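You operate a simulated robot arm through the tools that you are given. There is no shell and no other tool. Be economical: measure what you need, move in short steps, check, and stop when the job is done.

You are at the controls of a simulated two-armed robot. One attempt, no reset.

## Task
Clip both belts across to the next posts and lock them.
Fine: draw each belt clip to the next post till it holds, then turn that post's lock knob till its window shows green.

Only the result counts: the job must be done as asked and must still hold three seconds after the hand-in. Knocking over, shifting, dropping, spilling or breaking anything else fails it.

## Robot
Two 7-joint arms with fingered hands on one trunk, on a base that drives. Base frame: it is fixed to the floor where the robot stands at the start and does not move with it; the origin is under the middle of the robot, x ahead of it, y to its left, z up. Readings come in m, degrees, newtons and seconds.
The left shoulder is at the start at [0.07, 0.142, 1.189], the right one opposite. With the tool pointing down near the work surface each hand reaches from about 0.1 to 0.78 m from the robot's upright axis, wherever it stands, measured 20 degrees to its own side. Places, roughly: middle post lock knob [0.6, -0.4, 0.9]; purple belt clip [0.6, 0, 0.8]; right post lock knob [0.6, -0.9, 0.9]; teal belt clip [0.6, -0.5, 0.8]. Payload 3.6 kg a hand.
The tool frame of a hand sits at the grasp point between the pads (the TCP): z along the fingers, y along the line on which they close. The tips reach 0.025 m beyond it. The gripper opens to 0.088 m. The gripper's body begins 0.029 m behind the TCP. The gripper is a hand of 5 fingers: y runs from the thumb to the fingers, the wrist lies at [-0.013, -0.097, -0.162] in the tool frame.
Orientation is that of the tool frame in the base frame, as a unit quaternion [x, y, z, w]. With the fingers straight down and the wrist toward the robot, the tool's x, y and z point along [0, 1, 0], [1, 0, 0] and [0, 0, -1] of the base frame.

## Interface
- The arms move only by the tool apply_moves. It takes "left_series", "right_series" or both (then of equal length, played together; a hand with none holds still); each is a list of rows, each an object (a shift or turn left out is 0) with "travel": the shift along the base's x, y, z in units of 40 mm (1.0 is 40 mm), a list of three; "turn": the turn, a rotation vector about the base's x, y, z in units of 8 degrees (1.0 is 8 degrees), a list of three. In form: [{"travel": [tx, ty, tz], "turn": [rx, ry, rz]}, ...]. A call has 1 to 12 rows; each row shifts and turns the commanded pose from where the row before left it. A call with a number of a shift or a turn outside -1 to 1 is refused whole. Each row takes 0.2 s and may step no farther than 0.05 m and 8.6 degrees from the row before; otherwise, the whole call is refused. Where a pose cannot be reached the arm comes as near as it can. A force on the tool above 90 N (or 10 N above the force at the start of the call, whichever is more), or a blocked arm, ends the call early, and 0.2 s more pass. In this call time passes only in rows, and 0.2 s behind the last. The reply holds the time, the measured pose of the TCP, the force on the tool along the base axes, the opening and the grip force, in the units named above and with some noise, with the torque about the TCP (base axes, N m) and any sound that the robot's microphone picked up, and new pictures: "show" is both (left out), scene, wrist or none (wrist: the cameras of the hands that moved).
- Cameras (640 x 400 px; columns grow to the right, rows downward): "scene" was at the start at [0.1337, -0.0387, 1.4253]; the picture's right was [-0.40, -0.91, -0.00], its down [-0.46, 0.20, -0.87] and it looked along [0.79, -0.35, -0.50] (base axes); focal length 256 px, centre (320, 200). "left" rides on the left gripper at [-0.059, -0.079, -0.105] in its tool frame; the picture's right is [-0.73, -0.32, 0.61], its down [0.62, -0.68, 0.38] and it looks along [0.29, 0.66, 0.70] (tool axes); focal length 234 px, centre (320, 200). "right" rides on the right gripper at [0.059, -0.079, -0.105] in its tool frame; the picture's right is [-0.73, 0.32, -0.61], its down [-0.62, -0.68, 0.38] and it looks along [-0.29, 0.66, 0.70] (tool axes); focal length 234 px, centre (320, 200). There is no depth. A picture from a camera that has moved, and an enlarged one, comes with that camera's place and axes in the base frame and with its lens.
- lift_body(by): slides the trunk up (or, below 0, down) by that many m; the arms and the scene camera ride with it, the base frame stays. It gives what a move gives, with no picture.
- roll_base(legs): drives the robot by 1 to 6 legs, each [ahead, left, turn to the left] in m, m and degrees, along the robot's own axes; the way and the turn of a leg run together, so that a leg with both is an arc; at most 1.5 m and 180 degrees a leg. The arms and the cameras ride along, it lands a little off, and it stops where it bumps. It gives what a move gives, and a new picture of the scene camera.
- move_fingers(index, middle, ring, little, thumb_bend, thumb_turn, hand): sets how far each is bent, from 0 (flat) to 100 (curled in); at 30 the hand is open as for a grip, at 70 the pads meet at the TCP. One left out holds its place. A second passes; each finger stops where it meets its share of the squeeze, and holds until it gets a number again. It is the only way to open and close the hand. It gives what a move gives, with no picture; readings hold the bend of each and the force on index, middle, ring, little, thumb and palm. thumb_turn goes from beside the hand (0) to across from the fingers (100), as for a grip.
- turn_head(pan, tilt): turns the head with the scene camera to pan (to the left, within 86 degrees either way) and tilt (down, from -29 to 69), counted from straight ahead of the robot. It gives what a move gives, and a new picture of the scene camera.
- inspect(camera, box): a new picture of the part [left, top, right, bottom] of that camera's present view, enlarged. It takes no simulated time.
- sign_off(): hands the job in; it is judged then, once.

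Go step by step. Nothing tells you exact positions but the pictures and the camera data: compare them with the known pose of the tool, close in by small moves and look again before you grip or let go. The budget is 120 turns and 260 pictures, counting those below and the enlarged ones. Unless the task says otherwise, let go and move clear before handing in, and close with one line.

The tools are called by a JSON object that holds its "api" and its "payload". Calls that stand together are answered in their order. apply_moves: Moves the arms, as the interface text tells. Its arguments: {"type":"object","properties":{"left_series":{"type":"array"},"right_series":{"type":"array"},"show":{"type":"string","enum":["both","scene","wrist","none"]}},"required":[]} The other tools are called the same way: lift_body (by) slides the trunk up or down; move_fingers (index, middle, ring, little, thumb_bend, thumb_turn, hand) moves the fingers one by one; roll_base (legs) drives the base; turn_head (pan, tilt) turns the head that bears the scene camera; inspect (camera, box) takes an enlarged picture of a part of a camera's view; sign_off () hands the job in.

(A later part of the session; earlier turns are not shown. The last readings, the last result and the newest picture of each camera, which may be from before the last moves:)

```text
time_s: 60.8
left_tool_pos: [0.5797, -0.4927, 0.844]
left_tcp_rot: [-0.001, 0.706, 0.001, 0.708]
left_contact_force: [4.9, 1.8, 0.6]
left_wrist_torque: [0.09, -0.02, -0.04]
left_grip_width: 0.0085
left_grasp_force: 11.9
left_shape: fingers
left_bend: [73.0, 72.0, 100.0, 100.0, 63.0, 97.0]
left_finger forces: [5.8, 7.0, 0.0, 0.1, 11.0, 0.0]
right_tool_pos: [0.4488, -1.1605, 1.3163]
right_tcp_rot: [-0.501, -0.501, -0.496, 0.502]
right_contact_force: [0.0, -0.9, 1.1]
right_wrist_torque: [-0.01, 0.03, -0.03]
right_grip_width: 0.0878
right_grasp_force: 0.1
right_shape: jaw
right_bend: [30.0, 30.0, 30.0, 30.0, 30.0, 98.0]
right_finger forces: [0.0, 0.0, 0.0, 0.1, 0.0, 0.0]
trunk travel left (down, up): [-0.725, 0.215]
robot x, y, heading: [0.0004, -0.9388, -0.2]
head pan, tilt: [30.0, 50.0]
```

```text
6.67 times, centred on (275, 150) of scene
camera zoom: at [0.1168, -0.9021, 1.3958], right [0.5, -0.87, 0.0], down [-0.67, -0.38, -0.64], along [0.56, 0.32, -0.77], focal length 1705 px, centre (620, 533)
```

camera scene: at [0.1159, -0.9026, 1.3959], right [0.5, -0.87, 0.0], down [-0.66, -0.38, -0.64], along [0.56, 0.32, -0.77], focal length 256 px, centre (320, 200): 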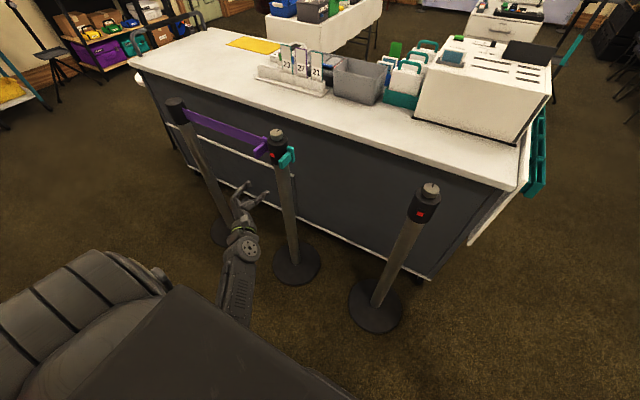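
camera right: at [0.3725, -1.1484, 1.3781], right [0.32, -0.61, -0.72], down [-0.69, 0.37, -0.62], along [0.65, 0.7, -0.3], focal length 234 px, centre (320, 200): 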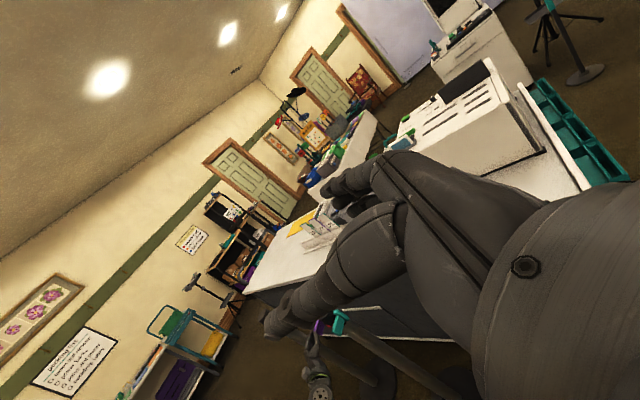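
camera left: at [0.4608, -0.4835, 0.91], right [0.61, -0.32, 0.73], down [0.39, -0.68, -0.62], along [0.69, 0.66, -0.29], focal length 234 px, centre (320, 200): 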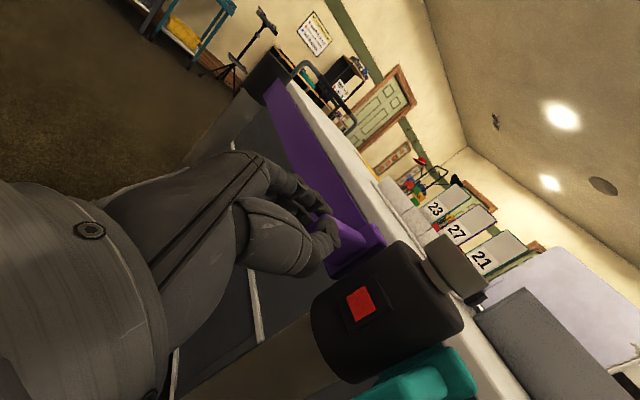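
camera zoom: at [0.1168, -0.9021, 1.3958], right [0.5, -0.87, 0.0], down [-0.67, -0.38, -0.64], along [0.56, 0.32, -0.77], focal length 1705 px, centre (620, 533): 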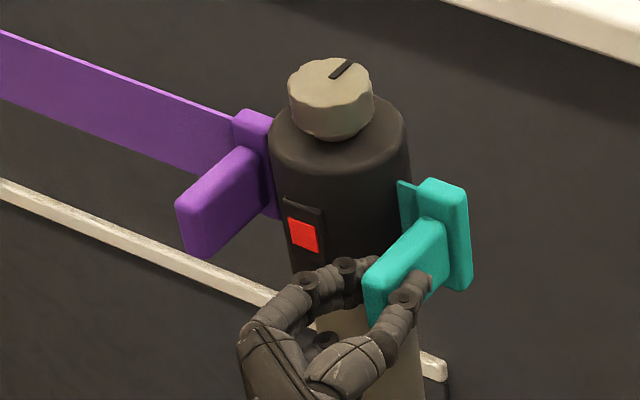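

Gripped. I'll draw it out by the base, a short leg then a longer one.

{"api": "roll_base", "payload": {"legs": [[0, -0.05, 0], [0, -0.27, 0]]}}

{"api": "inspect", "payload": {"camera": "left", "box": [200, 130, 440, 370]}}

```text
time_s: 63.2
left_tool_pos: [0.5784, -0.805, 0.8426]
left_tcp_rot: [-0.002, 0.707, 0.002, 0.707]
left_contact_force: [14.2, 4.4, 0.2]
left_wrist_torque: [0.09, 0.02, 0.09]
left_grip_width: 0.0088
left_grasp_force: 10.9
left_shape: fingers
left_bend: [73.0, 72.0, 100.0, 100.0, 64.0, 96.0]
left_finger forces: [6.1, 6.9, 0.0, 0.0, 9.0, 0.0]
right_tool_pos: [0.4522, -1.4716, 1.3168]
right_tcp_rot: [-0.501, -0.502, -0.494, 0.504]
right_contact_force: [0.2, -0.4, -0.1]
right_wrist_torque: [0.03, -0.02, -0.01]
right_grip_width: 0.0875
right_grasp_force: 0.1
right_shape: jaw
right_bend: [30.0, 30.0, 30.0, 30.0, 30.0, 98.0]
right_finger forces: [0.0, 0.0, 0.1, 0.0, 0.1, 0.1]
trunk travel left (down, up): [-0.725, 0.215]
robot x, y, heading: [-0.0021, -1.2529, -0.2]
head pan, tilt: [30.0, 50.0]
camera scene: at [0.1185, -1.2156, 1.3956], right [0.5, -0.87, 0.0], down [-0.66, -0.38, -0.64], along [0.55, 0.32, -0.77], focal length 256 px, centre (320, 200)
```

scene: 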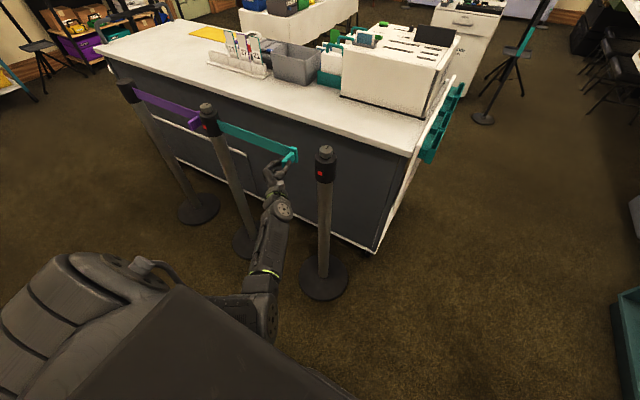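

```text
1.67 times, centred on (320, 250) of left
camera zoom: at [0.4752, -0.8844, 0.9011], right [0.61, -0.32, 0.73], down [0.39, -0.68, -0.62], along [0.69, 0.66, -0.29], focal length 390 px, centre (320, 117)
```

zoom: 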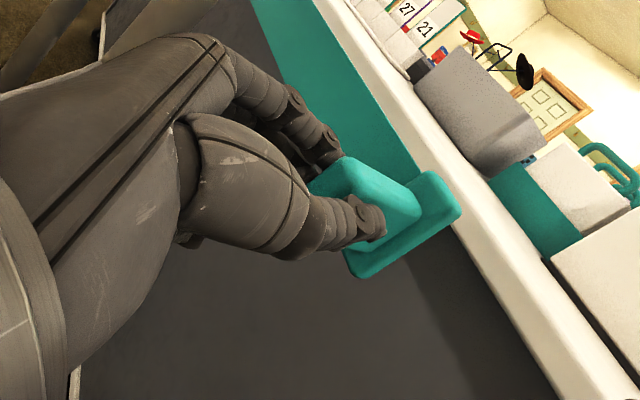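

Drawn out smoothly. About 7–8 cm remains, so I'll drive 6 cm and then push with the arm.

{"api": "roll_base", "payload": {"legs": [[0, -0.06, 0]]}}

{"api": "turn_head", "payload": {"pan": 20, "tilt": 50}}

{"api": "inspect", "payload": {"camera": "scene", "box": [210, 110, 306, 170]}}

```text
time_s: 64.2
left_tool_pos: [0.5803, -0.8663, 0.8435]
left_tcp_rot: [-0.001, 0.707, 0.002, 0.707]
left_contact_force: [6.2, -2.3, -3.0]
left_wrist_torque: [0.07, 0.05, -0.06]
left_grip_width: 0.009
left_grasp_force: 11.3
left_shape: fingers
left_bend: [74.0, 72.0, 100.0, 100.0, 62.0, 97.0]
left_finger forces: [4.4, 5.0, 0.1, 0.0, 12.5, 0.1]
right_tool_pos: [0.4504, -1.5333, 1.317]
right_tcp_rot: [-0.5, -0.501, -0.495, 0.504]
right_contact_force: [0.1, -0.4, -0.1]
right_wrist_torque: [-0.01, -0.01, 0.0]
right_grip_width: 0.088
right_grasp_force: 0.0
right_shape: jaw
right_bend: [30.0, 30.0, 30.0, 30.0, 30.0, 98.0]
right_finger forces: [0.0, 0.0, 0.1, 0.1, 0.0, 0.1]
trunk travel left (down, up): [-0.725, 0.215]
robot x, y, heading: [-0.0045, -1.3089, -0.1]
head pan, tilt: [30.0, 50.0]
camera scene: at [0.1176, -1.2766, 1.3957], right [0.5, -0.87, 0.0], down [-0.66, -0.38, -0.64], along [0.56, 0.32, -0.77], focal length 256 px, centre (320, 200)
```

scene: 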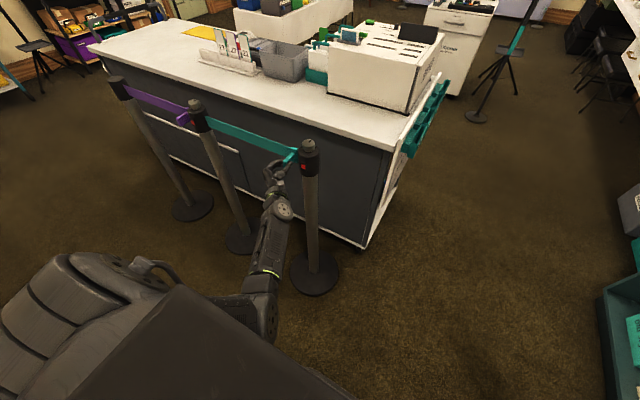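

```text
time_s: 64.9
left_tool_pos: [0.5793, -0.8682, 0.8432]
left_tcp_rot: [0.0, 0.706, 0.001, 0.708]
left_contact_force: [6.5, -4.0, -2.0]
left_wrist_torque: [0.08, 0.01, -0.06]
left_grip_width: 0.0091
left_grasp_force: 10.7
left_shape: fingers
left_bend: [74.0, 72.0, 100.0, 100.0, 62.0, 97.0]
left_finger forces: [4.3, 4.8, 0.1, 0.1, 13.0, 0.1]
right_tool_pos: [0.4501, -1.5322, 1.3168]
right_tcp_rot: [-0.501, -0.5, -0.496, 0.503]
right_contact_force: [0.4, -0.2, 1.0]
right_wrist_torque: [0.03, -0.01, 0.02]
right_grip_width: 0.0875
right_grasp_force: 0.0
right_shape: jaw
right_bend: [30.0, 30.0, 30.0, 30.0, 30.0, 98.0]
right_finger forces: [0.0, 0.0, 0.0, 0.0, 0.0, 0.1]
trunk travel left (down, up): [-0.725, 0.215]
robot x, y, heading: [-0.0016, -1.3109, -0.0]
head pan, tilt: [20.0, 50.0]
camera scene: at [0.1228, -1.2883, 1.3957], right [0.34, -0.94, 0.0], down [-0.72, -0.26, -0.64], along [0.6, 0.22, -0.77], focal length 256 px, centre (320, 200)
```

scene: 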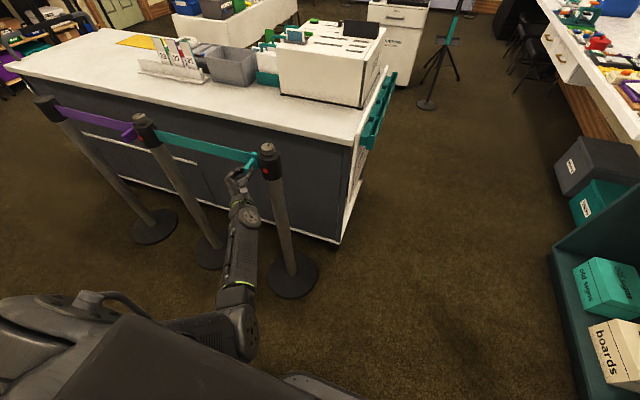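

```text
6.67 times, centred on (258, 140) of scene
camera zoom: at [0.1228, -1.2883, 1.3957], right [0.34, -0.94, 0.0], down [-0.72, -0.26, -0.64], along [0.6, 0.22, -0.77], focal length 1705 px, centre (733, 600)
```

zoom: 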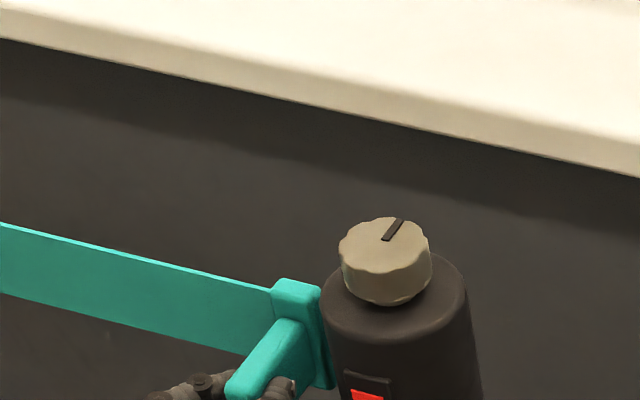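

The clip is nearly there. I'll free the thumb and push with the fingers alone, as that worked before.

{"api": "move_fingers", "payload": {"hand": "left", "thumb_bend": 52}}

{"api": "inspect", "payload": {"camera": "scene", "box": [210, 130, 306, 190]}}

{"api": "apply_moves", "payload": {"left_series": [{"travel": [0, -0.2, 0]}, {"travel": [0, -0.2, 0]}, {"travel": [0, -0.2, 0]}, {"travel": [0, -0.15, 0]}, {"travel": [0, 0, 0]}], "show": "none"}}

{"api": "inspect", "payload": {"camera": "scene", "box": [210, 130, 306, 190]}}

```text
time_s: 65.9
left_tool_pos: [0.5768, -0.8651, 0.8435]
left_tcp_rot: [0.0, 0.706, 0.0, 0.709]
left_contact_force: [0.1, 6.0, 1.0]
left_wrist_torque: [-0.01, -0.01, 0.09]
left_grip_width: 0.0127
left_grasp_force: 2.4
left_shape: fingers
left_bend: [74.0, 74.0, 100.0, 100.0, 52.0, 97.0]
left_finger forces: [2.7, 3.8, 0.1, 0.0, 0.0, 0.1]
right_tool_pos: [0.4492, -1.5306, 1.3177]
right_tcp_rot: [-0.501, -0.501, -0.495, 0.503]
right_contact_force: [0.2, 0.7, -0.3]
right_wrist_torque: [0.05, -0.02, 0.02]
right_grip_width: 0.0877
right_grasp_force: 0.1
right_shape: jaw
right_bend: [30.0, 30.0, 30.0, 30.0, 30.0, 98.0]
right_finger forces: [0.1, 0.0, 0.0, 0.0, 0.0, 0.1]
trunk travel left (down, up): [-0.725, 0.215]
robot x, y, heading: [-0.0027, -1.3125, 0.1]
head pan, tilt: [20.0, 50.0]
```

```text
6.67 times, centred on (258, 160) of scene
camera zoom: at [0.1211, -1.2867, 1.3958], right [0.34, -0.94, 0.0], down [-0.72, -0.26, -0.64], along [0.6, 0.22, -0.77], focal length 1705 px, centre (733, 467)
```

zoom: 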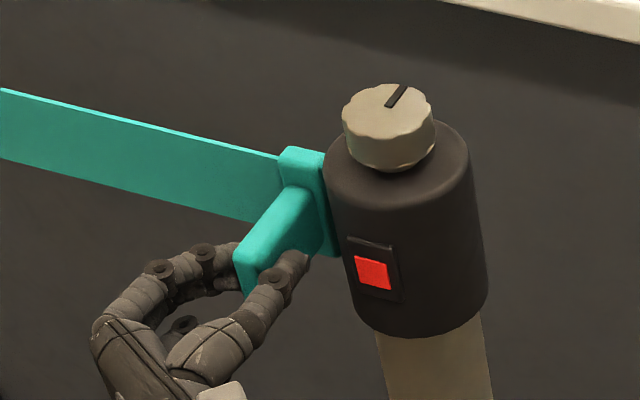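

```text
time_s: 67.1
left_tool_pos: [0.5733, -0.8886, 0.843]
left_tcp_rot: [-0.006, 0.705, 0.002, 0.71]
left_contact_force: [-17.6, 39.7, 0.3]
left_wrist_torque: [0.06, 0.06, 1.14]
left_grip_width: 0.0329
left_grasp_force: 19.8
left_shape: fingers
left_bend: [72.0, 55.0, 100.0, 100.0, 52.0, 97.0]
left_finger forces: [18.3, 21.7, 0.1, 0.1, 0.1, 0.0]
right_tool_pos: [0.4454, -1.5242, 1.319]
right_tcp_rot: [0.501, 0.505, 0.493, -0.5]
right_contact_force: [-0.3, -0.8, -0.6]
right_wrist_torque: [0.04, -0.01, 0.0]
right_grip_width: 0.0877
right_grasp_force: 0.2
right_shape: jaw
right_bend: [30.0, 30.0, 30.0, 30.0, 30.0, 98.0]
right_finger forces: [0.1, 0.1, 0.1, 0.0, 0.0, 0.0]
trunk travel left (down, up): [-0.725, 0.215]
robot x, y, heading: [-0.003, -1.3158, -0.1]
head pan, tilt: [20.0, 50.0]
```

```text
6.67 times, centred on (258, 160) of scene
camera zoom: at [0.1166, -1.2789, 1.3961], right [0.34, -0.94, 0.01], down [-0.72, -0.27, -0.64], along [0.61, 0.22, -0.77], focal length 1705 px, centre (733, 467)
```

zoom: 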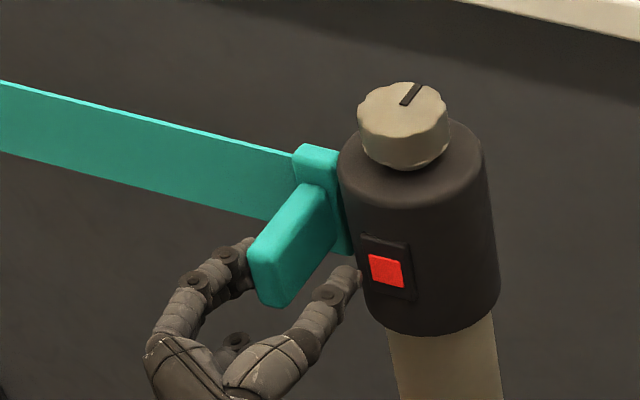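

Pressed with 40 N. I'll back off with the thumb still free and check that it stays.

{"api": "apply_moves", "payload": {"left_series": [{"travel": [0, 0.2, 0]}, {"travel": [0, 0.2, 0]}, {"travel": [0, 0.15, 0]}, {"travel": [0, 0, 0]}], "show": "none"}}

{"api": "move_fingers", "payload": {"hand": "left", "index": 48, "middle": 48, "thumb_bend": 45}}

{"api": "inspect", "payload": {"camera": "scene", "box": [210, 130, 306, 190]}}

```text
time_s: 68.1
left_tool_pos: [0.5772, -0.8727, 0.8432]
left_tcp_rot: [-0.001, 0.706, 0.0, 0.709]
left_contact_force: [-8.9, 19.3, 1.5]
left_wrist_torque: [0.04, 0.04, 0.35]
left_grip_width: 0.019
left_grasp_force: 9.5
left_shape: fingers
left_bend: [74.0, 73.0, 100.0, 100.0, 52.0, 97.0]
left_finger forces: [8.7, 10.5, 0.1, 0.0, 0.0, 0.0]
right_tool_pos: [0.447, -1.529, 1.3188]
right_tcp_rot: [0.501, 0.502, 0.496, -0.501]
right_contact_force: [0.2, 0.4, -0.5]
right_wrist_torque: [0.02, 0.0, -0.03]
right_grip_width: 0.0878
right_grasp_force: 0.1
right_shape: jaw
right_bend: [30.0, 30.0, 30.0, 30.0, 30.0, 98.0]
right_finger forces: [0.1, 0.0, 0.1, 0.1, 0.1, 0.0]
trunk travel left (down, up): [-0.725, 0.215]
robot x, y, heading: [-0.0039, -1.3114, -0.1]
head pan, tilt: [20.0, 50.0]
```

```text
time_s: 69.1
left_tool_pos: [0.5785, -0.8754, 0.8433]
left_tcp_rot: [-0.001, 0.706, 0.001, 0.708]
left_contact_force: [0.0, 0.8, -0.1]
left_wrist_torque: [-0.03, 0.02, 0.04]
left_grip_width: 0.0488
left_grasp_force: 0.0
left_shape: fingers
left_bend: [48.0, 48.0, 100.0, 100.0, 45.0, 97.0]
left_finger forces: [0.1, 0.0, 0.0, 0.0, 0.0, 0.1]
right_tool_pos: [0.4491, -1.5324, 1.3176]
right_tcp_rot: [-0.501, -0.501, -0.495, 0.503]
right_contact_force: [-0.1, 0.4, 0.2]
right_wrist_torque: [0.0, 0.03, 0.02]
right_grip_width: 0.0878
right_grasp_force: 0.0
right_shape: jaw
right_bend: [30.0, 30.0, 30.0, 30.0, 30.0, 98.0]
right_finger forces: [0.0, 0.0, 0.1, 0.1, 0.0, 0.0]
trunk travel left (down, up): [-0.725, 0.215]
robot x, y, heading: [-0.0023, -1.3111, 0.2]
head pan, tilt: [20.0, 50.0]
```

```text
6.67 times, centred on (258, 160) of scene
camera zoom: at [0.121, -1.2879, 1.3959], right [0.34, -0.94, 0.0], down [-0.72, -0.26, -0.64], along [0.6, 0.22, -0.77], focal length 1705 px, centre (733, 467)
```

zoom: 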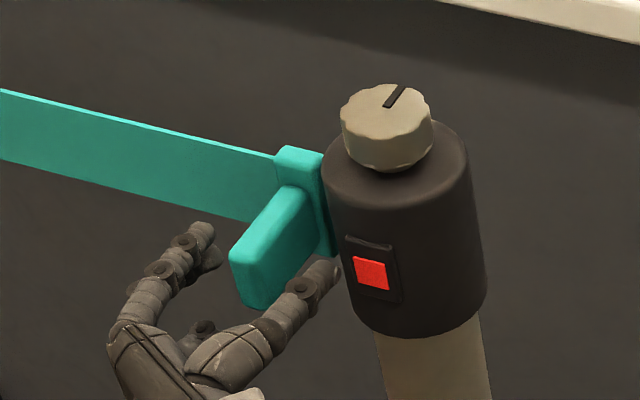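

The teal clip holds with the hand open. Next come the knobs: the right post's knob is about [0.64,-0.932,0.914]. I'll retreat, raise and turn the left hand back to fingers-down.

{"api": "apply_moves", "payload": {"left_series": [{"travel": [-0.8, 0, 0]}, {"travel": [-0.8, 0, 0]}, {"travel": [-0.8, 0, 0]}, {"travel": [-0.8, 0, 0]}, {"travel": [0, 0, 0.9], "turn": [0.577, 0.577, -0.577]}, {"travel": [0, 0, 0.9], "turn": [0.577, 0.577, -0.577]}, {"travel": [0, 0, 0.9], "turn": [0.577, 0.577, -0.577]}, {"travel": [0, 0, 0.9], "turn": [0.577, 0.577, -0.577]}, {"travel": [0, 0, 0.9], "turn": [0.577, 0.577, -0.577]}, {"travel": [0, 0, 0.9], "turn": [0.577, 0.577, -0.577]}, {"travel": [0, 0, 0.9], "turn": [0.577, 0.577, -0.577]}, {"travel": [0, 0, 0.9], "turn": [0.577, 0.577, -0.577]}], "show": "none"}}

{"api": "apply_moves", "payload": {"left_series": [{"travel": [0.3, -0.2, 0], "turn": [0.577, 0.577, -0.577]}, {"travel": [0.3, -0.2, 0], "turn": [0.577, 0.577, -0.577]}, {"travel": [0.3, -0.2, 0], "turn": [0.577, 0.577, -0.577]}, {"travel": [0.3, -0.2, 0], "turn": [0.577, 0.577, -0.577]}, {"travel": [0.3, -0.2, 0], "turn": [0.577, 0.577, -0.577]}, {"travel": [0.3, -0.2, 0], "turn": [0.577, 0.577, -0.577]}, {"travel": [0.3, -0.2, 0], "turn": [0.577, 0.577, -0.577]}], "show": "both"}}

```text
time_s: 71.7
left_tool_pos: [0.45, -0.8751, 1.1301]
left_tcp_rot: [0.433, 0.816, 0.001, 0.384]
left_contact_force: [0.1, 0.3, 0.6]
left_wrist_torque: [-0.02, 0.01, 0.02]
left_grip_width: 0.0489
left_grasp_force: 0.0
left_shape: fingers
left_bend: [48.0, 48.0, 100.0, 100.0, 45.0, 97.0]
left_finger forces: [0.0, 0.0, 0.0, 0.0, 0.0, 0.1]
right_tool_pos: [0.4488, -1.5324, 1.3174]
right_tcp_rot: [-0.5, -0.501, -0.495, 0.503]
right_contact_force: [0.5, 0.8, 0.5]
right_wrist_torque: [-0.03, 0.01, -0.02]
right_grip_width: 0.0877
right_grasp_force: 0.2
right_shape: jaw
right_bend: [30.0, 30.0, 30.0, 30.0, 30.0, 98.0]
right_finger forces: [0.0, 0.0, 0.0, 0.0, 0.1, 0.0]
trunk travel left (down, up): [-0.725, 0.215]
robot x, y, heading: [-0.005, -1.3123, 0.2]
head pan, tilt: [20.0, 50.0]
```

```text
time_s: 73.3
left_tool_pos: [0.5331, -0.9298, 1.1321]
left_tcp_rot: [0.708, 0.706, 0.0, 0.001]
left_contact_force: [1.1, -0.7, -0.6]
left_wrist_torque: [-0.01, 0.0, -0.01]
left_grip_width: 0.0489
left_grasp_force: 0.1
left_shape: fingers
left_bend: [48.0, 48.0, 100.0, 100.0, 45.0, 97.0]
left_finger forces: [0.0, 0.1, 0.0, 0.0, 0.0, 0.1]
right_tool_pos: [0.4496, -1.5338, 1.3165]
right_tcp_rot: [-0.5, -0.501, -0.496, 0.503]
right_contact_force: [-0.1, 0.4, 0.5]
right_wrist_torque: [-0.01, 0.03, 0.02]
right_grip_width: 0.0879
right_grasp_force: 0.0
right_shape: jaw
right_bend: [30.0, 30.0, 30.0, 30.0, 30.0, 98.0]
right_finger forces: [0.0, 0.0, 0.0, 0.1, 0.0, 0.0]
trunk travel left (down, up): [-0.725, 0.215]
robot x, y, heading: [-0.0004, -1.3106, -0.1]
head pan, tilt: [20.0, 50.0]
camera scene: at [0.1219, -1.2888, 1.3958], right [0.34, -0.94, 0.0], down [-0.72, -0.26, -0.64], along [0.6, 0.22, -0.77], focal length 256 px, centre (320, 200)
camera left: at [0.4555, -0.9886, 1.2365], right [-0.32, -0.73, -0.61], down [-0.68, 0.62, -0.39], along [0.66, 0.29, -0.7], focal length 234 px, centre (320, 200)
```

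scene: 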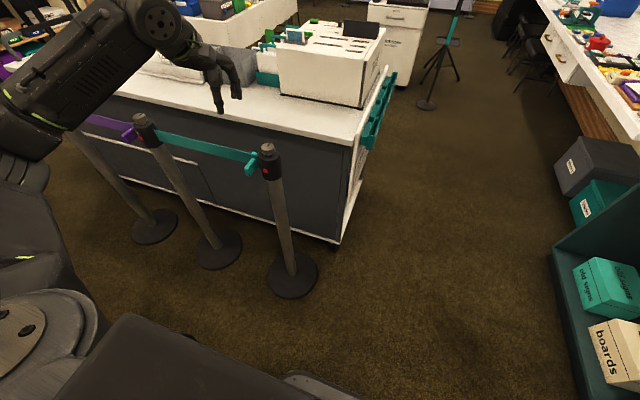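
left: 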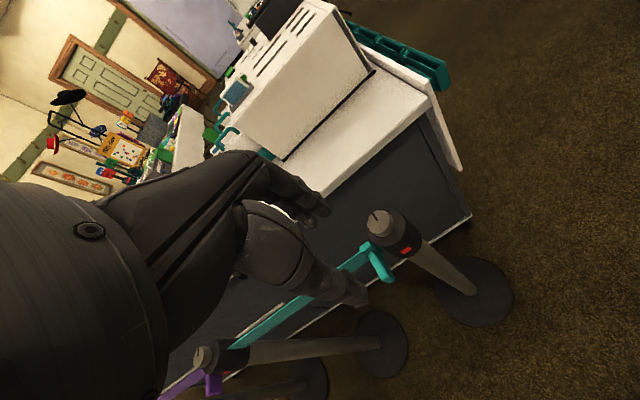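

The right knob reads about [0.638,-0.93,0.914] from the wrist camera too. I'll open the grip and move above it.

{"api": "move_fingers", "payload": {"hand": "left", "index": 38, "middle": 38, "thumb_bend": 38}}

{"api": "apply_moves", "payload": {"left_series": [{"travel": [0.5, 0, -0.5]}, {"travel": [0.5, 0, -0.6]}, {"travel": [0.5, 0, -0.7]}, {"travel": [0.5, 0, -0.7]}, {"travel": [0.6, -0.02, -0.7]}], "show": "none"}}

{"api": "inspect", "payload": {"camera": "left", "box": [220, 130, 440, 350]}}

{"api": "inspect", "payload": {"camera": "scene", "box": [210, 100, 322, 170]}}

```text
time_s: 74.3
left_tool_pos: [0.5327, -0.9308, 1.132]
left_tcp_rot: [0.707, 0.707, 0.0, 0.001]
left_contact_force: [0.0, -0.1, 0.0]
left_wrist_torque: [-0.01, 0.02, 0.01]
left_grip_width: 0.0673
left_grasp_force: 0.2
left_shape: fingers
left_bend: [38.0, 38.0, 100.0, 100.0, 38.0, 97.0]
left_finger forces: [0.0, 0.0, 0.0, 0.0, 0.0, 0.1]
right_tool_pos: [0.4486, -1.5336, 1.3168]
right_tcp_rot: [-0.5, -0.501, -0.495, 0.503]
right_contact_force: [-0.1, 0.2, 0.2]
right_wrist_torque: [0.04, -0.02, 0.06]
right_grip_width: 0.0878
right_grasp_force: 0.1
right_shape: jaw
right_bend: [30.0, 30.0, 30.0, 30.0, 30.0, 98.0]
right_finger forces: [0.0, 0.0, 0.1, 0.1, 0.1, 0.0]
trunk travel left (down, up): [-0.725, 0.215]
robot x, y, heading: [0.0019, -1.3111, -0.0]
head pan, tilt: [20.0, 50.0]
```

```text
time_s: 75.5
left_tool_pos: [0.6383, -0.9318, 1.0041]
left_tcp_rot: [0.708, 0.706, -0.001, 0.002]
left_contact_force: [0.0, -0.9, 0.0]
left_wrist_torque: [-0.02, 0.02, 0.03]
left_grip_width: 0.0672
left_grasp_force: 0.0
left_shape: fingers
left_bend: [38.0, 38.0, 100.0, 100.0, 38.0, 97.0]
left_finger forces: [0.0, 0.0, 0.0, 0.0, 0.0, 0.0]
right_tool_pos: [0.451, -1.5318, 1.3168]
right_tcp_rot: [-0.5, -0.502, -0.495, 0.502]
right_contact_force: [-0.4, 0.0, 0.3]
right_wrist_torque: [-0.02, 0.02, 0.01]
right_grip_width: 0.088
right_grasp_force: 0.0
right_shape: jaw
right_bend: [30.0, 30.0, 30.0, 30.0, 30.0, 98.0]
right_finger forces: [0.0, 0.0, 0.0, 0.0, 0.0, 0.0]
trunk travel left (down, up): [-0.725, 0.215]
robot x, y, heading: [-0.0027, -1.3111, 0.0]
head pan, tilt: [20.0, 50.0]
```

```text
1.82 times, centred on (330, 240) of left
camera zoom: at [0.5592, -0.9901, 1.109], right [-0.32, -0.73, -0.61], down [-0.68, 0.62, -0.39], along [0.66, 0.29, -0.7], focal length 426 px, centre (302, 127)
```

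zoom: 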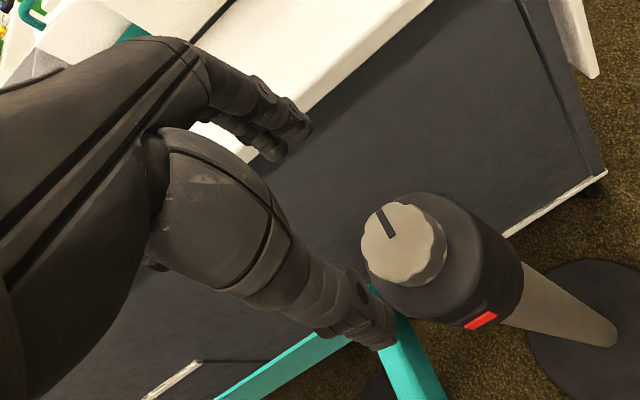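

```text
5.71 times, centred on (266, 135) of scene
camera zoom: at [0.1224, -1.2881, 1.3958], right [0.34, -0.94, 0.0], down [-0.72, -0.26, -0.64], along [0.6, 0.22, -0.77], focal length 1462 px, centre (629, 571)
```

zoom: 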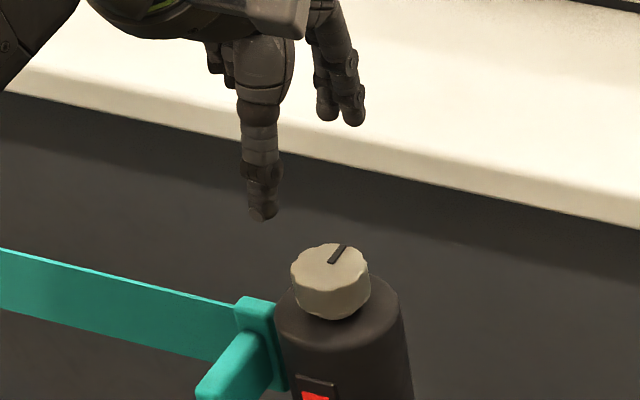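

Aligned. I'll descend around the knob to TCP z≈0.918.

{"api": "apply_moves", "payload": {"left_series": [{"travel": [0.07, 0, -0.5]}, {"travel": [0, 0, -0.5]}, {"travel": [0, 0, -0.5]}, {"travel": [0, 0, -0.4]}, {"travel": [0, 0, -0.25]}], "show": "none"}}

{"api": "inspect", "payload": {"camera": "left", "box": [220, 130, 440, 350]}}

{"api": "inspect", "payload": {"camera": "scene", "box": [210, 110, 322, 180]}}

```text
time_s: 76.7
left_tool_pos: [0.6399, -0.9308, 0.9198]
left_tcp_rot: [0.708, 0.706, -0.001, 0.001]
left_contact_force: [-1.1, 0.4, 0.8]
left_wrist_torque: [-0.01, 0.0, -0.01]
left_grip_width: 0.0676
left_grasp_force: 0.1
left_shape: fingers
left_bend: [38.0, 38.0, 100.0, 100.0, 38.0, 97.0]
left_finger forces: [0.1, 0.1, 0.0, 0.0, 0.1, 0.1]
right_tool_pos: [0.4494, -1.5328, 1.3188]
right_tcp_rot: [-0.5, -0.501, -0.496, 0.503]
right_contact_force: [-0.5, 0.6, -0.6]
right_wrist_torque: [-0.02, 0.01, -0.01]
right_grip_width: 0.0874
right_grasp_force: 0.1
right_shape: jaw
right_bend: [30.0, 30.0, 30.0, 30.0, 30.0, 98.0]
right_finger forces: [0.1, 0.1, 0.0, 0.0, 0.0, 0.0]
trunk travel left (down, up): [-0.725, 0.215]
robot x, y, heading: [-0.0001, -1.3139, -0.1]
head pan, tilt: [20.0, 50.0]
```

```text
1.82 times, centred on (330, 240) of left
camera zoom: at [0.5617, -0.9892, 1.0232], right [-0.32, -0.73, -0.61], down [-0.68, 0.62, -0.39], along [0.66, 0.29, -0.69], focal length 426 px, centre (302, 127)
```

zoom: 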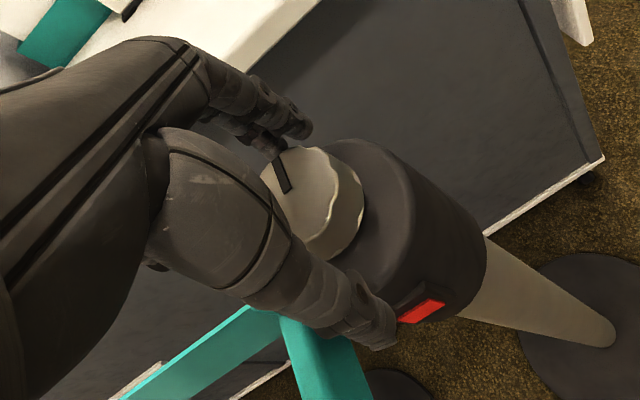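

```text
5.71 times, centred on (266, 145) of scene
camera zoom: at [0.1211, -1.2879, 1.3959], right [0.34, -0.94, 0.0], down [-0.72, -0.26, -0.64], along [0.6, 0.22, -0.77], focal length 1462 px, centre (629, 514)
```

zoom: 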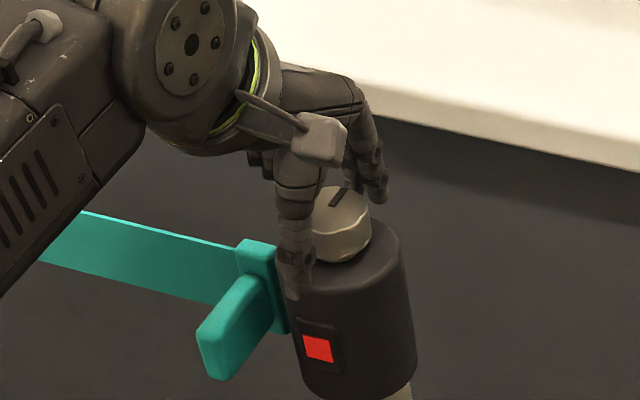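

The fingers straddle the knob. A small y correction, then I'll close.

{"api": "apply_moves", "payload": {"left_series": [{"travel": [0, -0.08, -0.05]}], "show": "none"}}

{"api": "move_fingers", "payload": {"hand": "left", "index": 75, "middle": 75, "thumb_bend": 75}}

{"api": "inspect", "payload": {"camera": "left", "box": [220, 130, 440, 350]}}

{"api": "inspect", "payload": {"camera": "scene", "box": [210, 110, 322, 180]}}

```text
time_s: 77.1
left_tool_pos: [0.6402, -0.9344, 0.917]
left_tcp_rot: [0.707, 0.707, 0.001, 0.002]
left_contact_force: [0.4, 0.3, -0.2]
left_wrist_torque: [0.01, 0.0, 0.02]
left_grip_width: 0.0675
left_grasp_force: 0.0
left_shape: fingers
left_bend: [38.0, 38.0, 100.0, 100.0, 38.0, 97.0]
left_finger forces: [0.1, 0.1, 0.1, 0.0, 0.0, 0.0]
right_tool_pos: [0.4488, -1.533, 1.316]
right_tcp_rot: [-0.5, -0.501, -0.496, 0.502]
right_contact_force: [0.2, 1.0, -0.2]
right_wrist_torque: [-0.02, -0.02, -0.01]
right_grip_width: 0.0877
right_grasp_force: 0.1
right_shape: jaw
right_bend: [30.0, 30.0, 30.0, 30.0, 30.0, 98.0]
right_finger forces: [0.1, 0.0, 0.0, 0.0, 0.0, 0.1]
trunk travel left (down, up): [-0.725, 0.215]
robot x, y, heading: [0.0004, -1.3138, 0.3]
head pan, tilt: [20.0, 50.0]
```

```text
time_s: 78.1
left_tool_pos: [0.6412, -0.936, 0.9164]
left_tcp_rot: [0.708, 0.706, -0.001, 0.002]
left_contact_force: [8.2, 0.3, -1.4]
left_wrist_torque: [-0.03, -0.11, -0.03]
left_grip_width: 0.0247
left_grasp_force: 12.5
left_shape: fingers
left_bend: [54.0, 54.0, 100.0, 100.0, 63.0, 96.0]
left_finger forces: [7.7, 7.8, 0.1, 0.0, 9.3, 0.0]
right_tool_pos: [0.4503, -1.533, 1.3168]
right_tcp_rot: [-0.5, -0.501, -0.494, 0.504]
right_contact_force: [-0.6, -0.7, 0.2]
right_wrist_torque: [0.0, -0.04, -0.02]
right_grip_width: 0.0876
right_grasp_force: 0.0
right_shape: jaw
right_bend: [30.0, 30.0, 30.0, 30.0, 30.0, 98.0]
right_finger forces: [0.1, 0.0, 0.0, 0.0, 0.0, 0.0]
trunk travel left (down, up): [-0.725, 0.215]
robot x, y, heading: [-0.0017, -1.3151, -0.1]
head pan, tilt: [20.0, 50.0]
```

```text
1.82 times, centred on (330, 240) of left
camera zoom: at [0.5632, -0.9924, 1.0203], right [-0.32, -0.73, -0.61], down [-0.68, 0.62, -0.39], along [0.66, 0.29, -0.7], focal length 426 px, centre (302, 127)
```

zoom: 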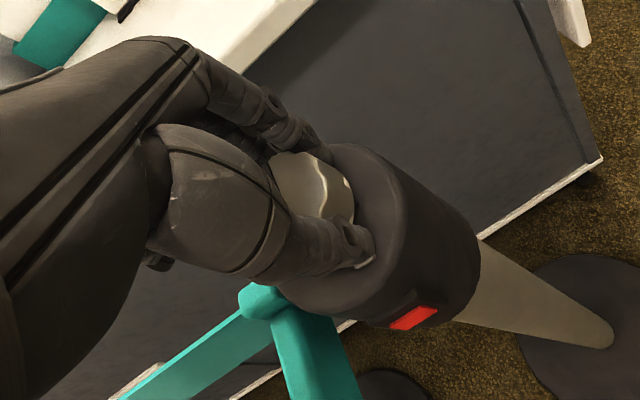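

```text
5.71 times, centred on (266, 145) of scene
camera zoom: at [0.1233, -1.2878, 1.3957], right [0.34, -0.94, 0.0], down [-0.72, -0.26, -0.64], along [0.6, 0.22, -0.77], focal length 1462 px, centre (629, 514)
```

zoom: 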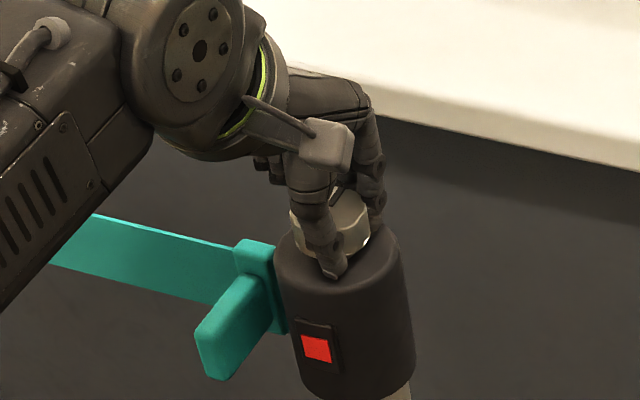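

The knob is gripped. I'll turn clockwise by 40° and check.

{"api": "apply_moves", "payload": {"left_series": [{"turn": [0, 0, -0.8]}, {"turn": [0, 0, -0.8]}, {"turn": [0, 0, -0.8]}, {"turn": [0, 0, -0.8]}, {"turn": [0, 0, -0.8]}, {"turn": [0, 0, -0.8]}], "show": "none"}}

{"api": "inspect", "payload": {"camera": "scene", "box": [210, 110, 322, 180]}}

{"api": "inspect", "payload": {"camera": "left", "box": [220, 130, 440, 350]}}

```text
time_s: 79.5
left_tool_pos: [0.6414, -0.9357, 0.9161]
left_tcp_rot: [0.901, 0.433, -0.002, 0.002]
left_contact_force: [0.9, -2.4, -9.4]
left_wrist_torque: [-0.02, 0.06, 0.12]
left_grip_width: 0.0163
left_grasp_force: 12.1
left_shape: fingers
left_bend: [58.0, 58.0, 100.0, 100.0, 67.0, 92.0]
left_finger forces: [4.6, 8.0, 0.0, 0.0, 10.9, 0.1]
right_tool_pos: [0.4508, -1.5333, 1.3158]
right_tcp_rot: [-0.501, -0.501, -0.494, 0.503]
right_contact_force: [-0.5, -0.5, 0.5]
right_wrist_torque: [-0.01, 0.0, -0.01]
right_grip_width: 0.0879
right_grasp_force: 0.1
right_shape: jaw
right_bend: [30.0, 30.0, 30.0, 30.0, 30.0, 98.0]
right_finger forces: [0.0, 0.0, 0.0, 0.0, 0.0, 0.0]
trunk travel left (down, up): [-0.725, 0.215]
robot x, y, heading: [-0.0009, -1.3156, 0.1]
head pan, tilt: [20.0, 50.0]
```

```text
5.71 times, centred on (266, 145) of scene
camera zoom: at [0.123, -1.2881, 1.3956], right [0.34, -0.94, 0.0], down [-0.72, -0.26, -0.64], along [0.6, 0.22, -0.77], focal length 1462 px, centre (629, 514)
```

zoom: 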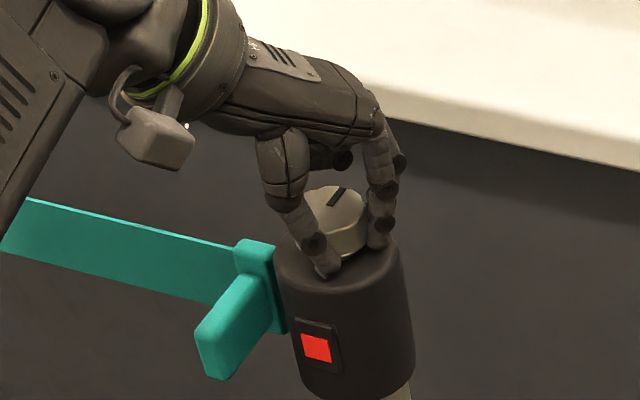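

```text
1.82 times, centred on (330, 240) of left
camera zoom: at [0.5439, -0.9306, 1.0199], right [-0.71, -0.37, -0.6], down [-0.14, 0.91, -0.39], along [0.69, -0.19, -0.7], focal length 426 px, centre (302, 127)
```

zoom: 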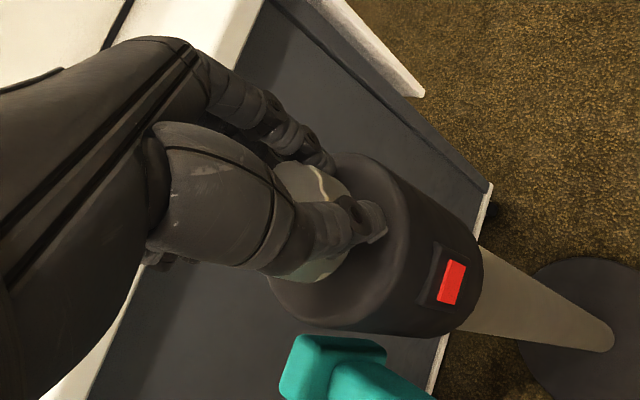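

The mark didn't move; the grip slipped or that direction is a stop. I'll try counter-clockwise.

{"api": "apply_moves", "payload": {"left_series": [{"turn": [0, 0, 0.8]}, {"turn": [0, 0, 0.8]}, {"turn": [0, 0, 0.8]}, {"turn": [0, 0, 0.8]}, {"turn": [0, 0, 0.8]}, {"turn": [0, 0, 0.8]}], "show": "none"}}

{"api": "inspect", "payload": {"camera": "scene", "box": [210, 110, 322, 180]}}

```text
time_s: 80.9
left_tool_pos: [0.6444, -0.9365, 0.9154]
left_tcp_rot: [0.707, 0.708, 0.0, 0.002]
left_contact_force: [7.5, -10.4, -8.9]
left_wrist_torque: [-0.2, 0.01, -0.1]
left_grip_width: 0.0166
left_grasp_force: 12.7
left_shape: fingers
left_bend: [57.0, 56.0, 100.0, 100.0, 67.0, 93.0]
left_finger forces: [8.1, 8.9, 0.1, 0.0, 9.3, 0.0]
right_tool_pos: [0.452, -1.5342, 1.3162]
right_tcp_rot: [-0.501, -0.5, -0.496, 0.503]
right_contact_force: [0.4, 0.4, 0.6]
right_wrist_torque: [0.01, -0.03, 0.04]
right_grip_width: 0.0878
right_grasp_force: 0.0
right_shape: jaw
right_bend: [30.0, 30.0, 30.0, 30.0, 30.0, 98.0]
right_finger forces: [0.0, 0.1, 0.0, 0.0, 0.0, 0.0]
trunk travel left (down, up): [-0.725, 0.215]
robot x, y, heading: [-0.0058, -1.3126, -0.2]
head pan, tilt: [20.0, 50.0]
```

```text
5.71 times, centred on (266, 145) of scene
camera zoom: at [0.1247, -1.2895, 1.3956], right [0.34, -0.94, 0.0], down [-0.72, -0.26, -0.64], along [0.6, 0.22, -0.77], focal length 1462 px, centre (629, 514)
```

zoom: 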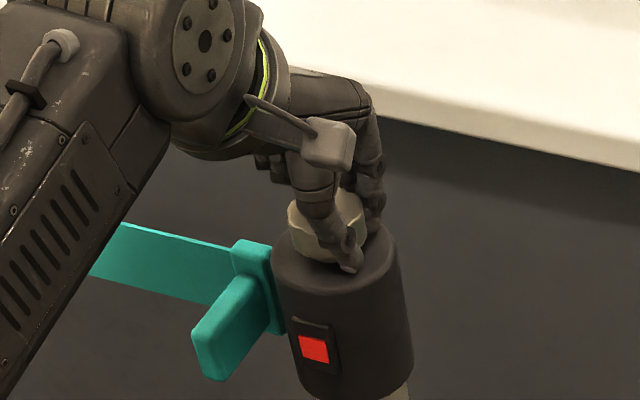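

{"api": "apply_moves", "payload": {"left_series": [{"turn": [0, 0, 0.8]}, {"turn": [0, 0, 0.8]}, {"turn": [0, 0, 0.8]}, {"turn": [0, 0, 0.8]}, {"turn": [0, 0, 0.8]}, {"turn": [0, 0, 0.8]}], "show": "wrist"}}

{"api": "inspect", "payload": {"camera": "scene", "box": [210, 110, 322, 180]}}

```text
time_s: 82.3
left_tool_pos: [0.645, -0.9353, 0.9143]
left_tcp_rot: [0.435, 0.901, 0.001, 0.001]
left_contact_force: [22.0, -5.2, -1.5]
left_wrist_torque: [-0.06, -0.43, -0.15]
left_grip_width: 0.017
left_grasp_force: 17.7
left_shape: fingers
left_bend: [54.0, 54.0, 100.0, 100.0, 70.0, 92.0]
left_finger forces: [10.8, 14.8, 0.0, 0.0, 10.1, 0.1]
right_tool_pos: [0.4545, -1.533, 1.3157]
right_tcp_rot: [-0.502, -0.5, -0.495, 0.504]
right_contact_force: [-1.3, 0.8, 0.3]
right_wrist_torque: [0.03, -0.01, 0.03]
right_grip_width: 0.0879
right_grasp_force: 0.1
right_shape: jaw
right_bend: [30.0, 30.0, 30.0, 30.0, 30.0, 98.0]
right_finger forces: [0.0, 0.1, 0.0, 0.1, 0.1, 0.0]
trunk travel left (down, up): [-0.725, 0.215]
robot x, y, heading: [-0.0029, -1.3131, -0.1]
head pan, tilt: [20.0, 50.0]
camera left: at [0.6201, -1.0298, 1.0194], right [0.2, -0.77, -0.61], down [-0.92, 0.07, -0.39], along [0.34, 0.64, -0.7], focal length 234 px, centre (320, 200)
```

left: 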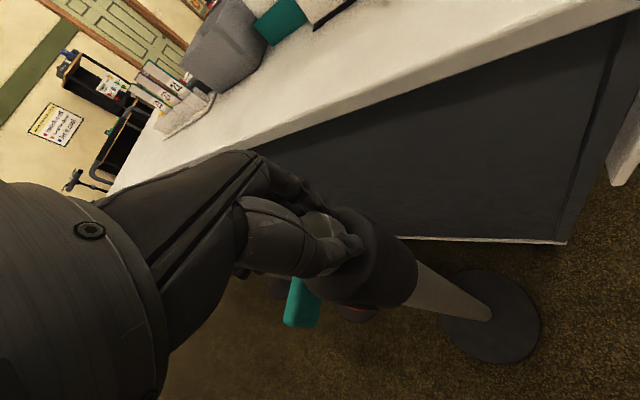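

```text
5.71 times, centred on (266, 145) of scene
camera zoom: at [0.1264, -1.2882, 1.3954], right [0.34, -0.94, 0.0], down [-0.72, -0.26, -0.64], along [0.6, 0.22, -0.77], focal length 1462 px, centre (629, 514)
```

zoom: 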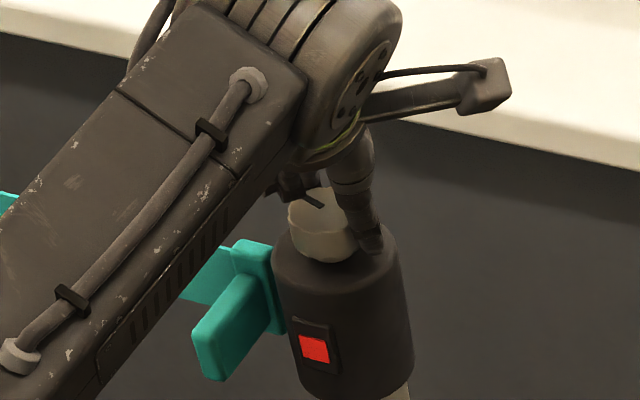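

Counter-clockwise turns the knob: the mark has gone about 60° round. I'll continue.

{"api": "apply_moves", "payload": {"left_series": [{"turn": [0, 0, 0.8]}, {"turn": [0, 0, 0.8]}, {"turn": [0, 0, 0.8]}, {"turn": [0, 0, 0.8]}, {"turn": [0, 0, 0.8]}], "show": "none"}}

{"api": "inspect", "payload": {"camera": "scene", "box": [210, 110, 322, 180]}}

```text
time_s: 83.5
left_tool_pos: [0.6466, -0.936, 0.9156]
left_tcp_rot: [0.17, 0.985, 0.002, 0.002]
left_contact_force: [32.9, -1.6, 8.7]
left_wrist_torque: [0.17, -0.68, -0.67]
left_grip_width: 0.0176
left_grasp_force: 22.8
left_shape: fingers
left_bend: [53.0, 52.0, 100.0, 100.0, 70.0, 93.0]
left_finger forces: [15.5, 21.2, 0.1, 0.0, 9.7, 0.1]
right_tool_pos: [0.4553, -1.5351, 1.3146]
right_tcp_rot: [-0.502, -0.499, -0.494, 0.504]
right_contact_force: [0.3, -0.1, 0.4]
right_wrist_torque: [0.0, 0.02, 0.02]
right_grip_width: 0.0876
right_grasp_force: 0.1
right_shape: jaw
right_bend: [30.0, 30.0, 30.0, 30.0, 30.0, 98.0]
right_finger forces: [0.0, 0.1, 0.1, 0.0, 0.0, 0.1]
trunk travel left (down, up): [-0.725, 0.215]
robot x, y, heading: [-0.0022, -1.3106, -0.1]
head pan, tilt: [20.0, 50.0]
```

```text
5.71 times, centred on (266, 145) of scene
camera zoom: at [0.1282, -1.2896, 1.3953], right [0.34, -0.94, 0.0], down [-0.72, -0.26, -0.64], along [0.6, 0.22, -0.77], focal length 1462 px, centre (629, 514)
```

zoom: 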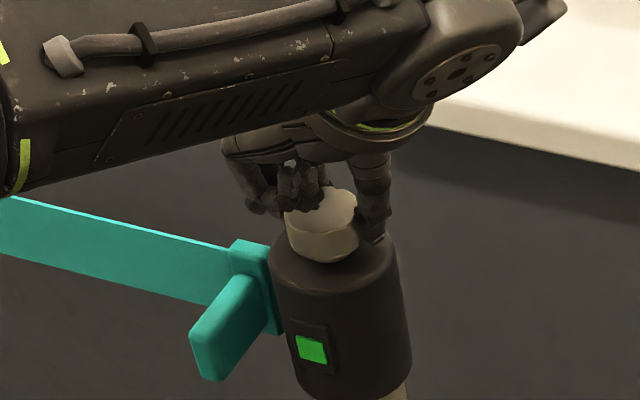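

The window is green. I'll open the fingers and lift straight up.

{"api": "move_fingers", "payload": {"hand": "left", "index": 36, "middle": 36, "thumb_bend": 36}}

{"api": "apply_moves", "payload": {"left_series": [{"travel": [0, 0, 0.5]}, {"travel": [0, 0, 0.7]}, {"travel": [0, 0, 0.9]}, {"travel": [0, 0, 0.9]}, {"travel": [0, 0, 0.9]}], "show": "scene"}}

{"api": "inspect", "payload": {"camera": "scene", "box": [210, 120, 322, 190]}}

```text
time_s: 84.5
left_tool_pos: [0.6409, -0.9335, 0.9144]
left_tcp_rot: [0.171, 0.985, 0.001, 0.001]
left_contact_force: [0.3, -0.9, 0.1]
left_wrist_torque: [0.0, -0.01, -0.02]
left_grip_width: 0.0718
left_grasp_force: 0.2
left_shape: fingers
left_bend: [36.0, 36.0, 100.0, 100.0, 36.0, 97.0]
left_finger forces: [0.1, 0.1, 0.1, 0.0, 0.0, 0.0]
right_tool_pos: [0.4482, -1.5321, 1.3174]
right_tcp_rot: [-0.501, -0.501, -0.495, 0.503]
right_contact_force: [0.4, 0.4, -0.3]
right_wrist_torque: [-0.02, 0.02, 0.01]
right_grip_width: 0.0877
right_grasp_force: 0.0
right_shape: jaw
right_bend: [30.0, 30.0, 30.0, 30.0, 30.0, 98.0]
right_finger forces: [0.0, 0.0, 0.1, 0.1, 0.1, 0.1]
trunk travel left (down, up): [-0.725, 0.215]
robot x, y, heading: [-0.0003, -1.3126, 0.0]
head pan, tilt: [20.0, 50.0]
```

```text
time_s: 85.7
left_tool_pos: [0.6405, -0.9351, 1.0714]
left_tcp_rot: [0.171, 0.985, 0.001, 0.002]
left_contact_force: [0.1, -0.3, 0.0]
left_wrist_torque: [-0.04, 0.0, 0.0]
left_grip_width: 0.0715
left_grasp_force: 0.2
left_shape: fingers
left_bend: [36.0, 36.0, 100.0, 100.0, 36.0, 97.0]
left_finger forces: [0.0, 0.1, 0.1, 0.0, 0.1, 0.0]
right_tool_pos: [0.4481, -1.5335, 1.318]
right_tcp_rot: [-0.5, -0.501, -0.497, 0.502]
right_contact_force: [0.5, -0.4, 0.3]
right_wrist_torque: [-0.01, 0.01, -0.02]
right_grip_width: 0.0878
right_grasp_force: 0.0
right_shape: jaw
right_bend: [30.0, 30.0, 30.0, 30.0, 30.0, 98.0]
right_finger forces: [0.1, 0.1, 0.0, 0.0, 0.1, 0.0]
trunk travel left (down, up): [-0.725, 0.215]
robot x, y, heading: [-0.0035, -1.3144, 0.1]
head pan, tilt: [20.0, 50.0]
camera scene: at [0.1206, -1.2888, 1.3959], right [0.34, -0.94, 0.0], down [-0.72, -0.26, -0.64], along [0.6, 0.22, -0.77], focal length 256 px, centre (320, 200)
```

scene: 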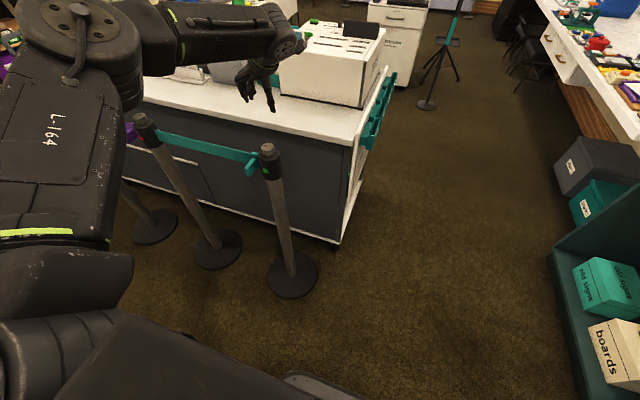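

```text
5.71 times, centred on (266, 155) of scene
camera zoom: at [0.1206, -1.2888, 1.3959], right [0.34, -0.94, 0.0], down [-0.72, -0.26, -0.64], along [0.6, 0.22, -0.77], focal length 1462 px, centre (629, 457)
```

zoom: 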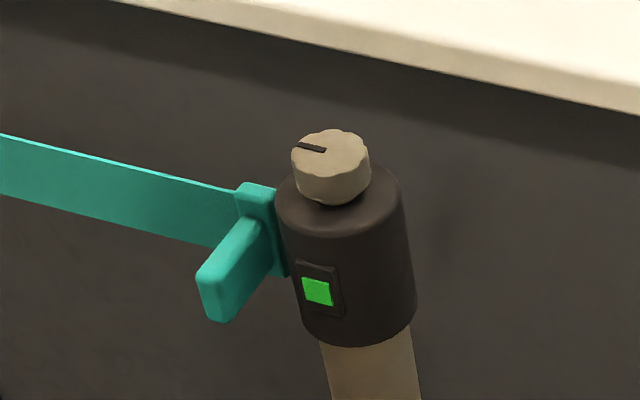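

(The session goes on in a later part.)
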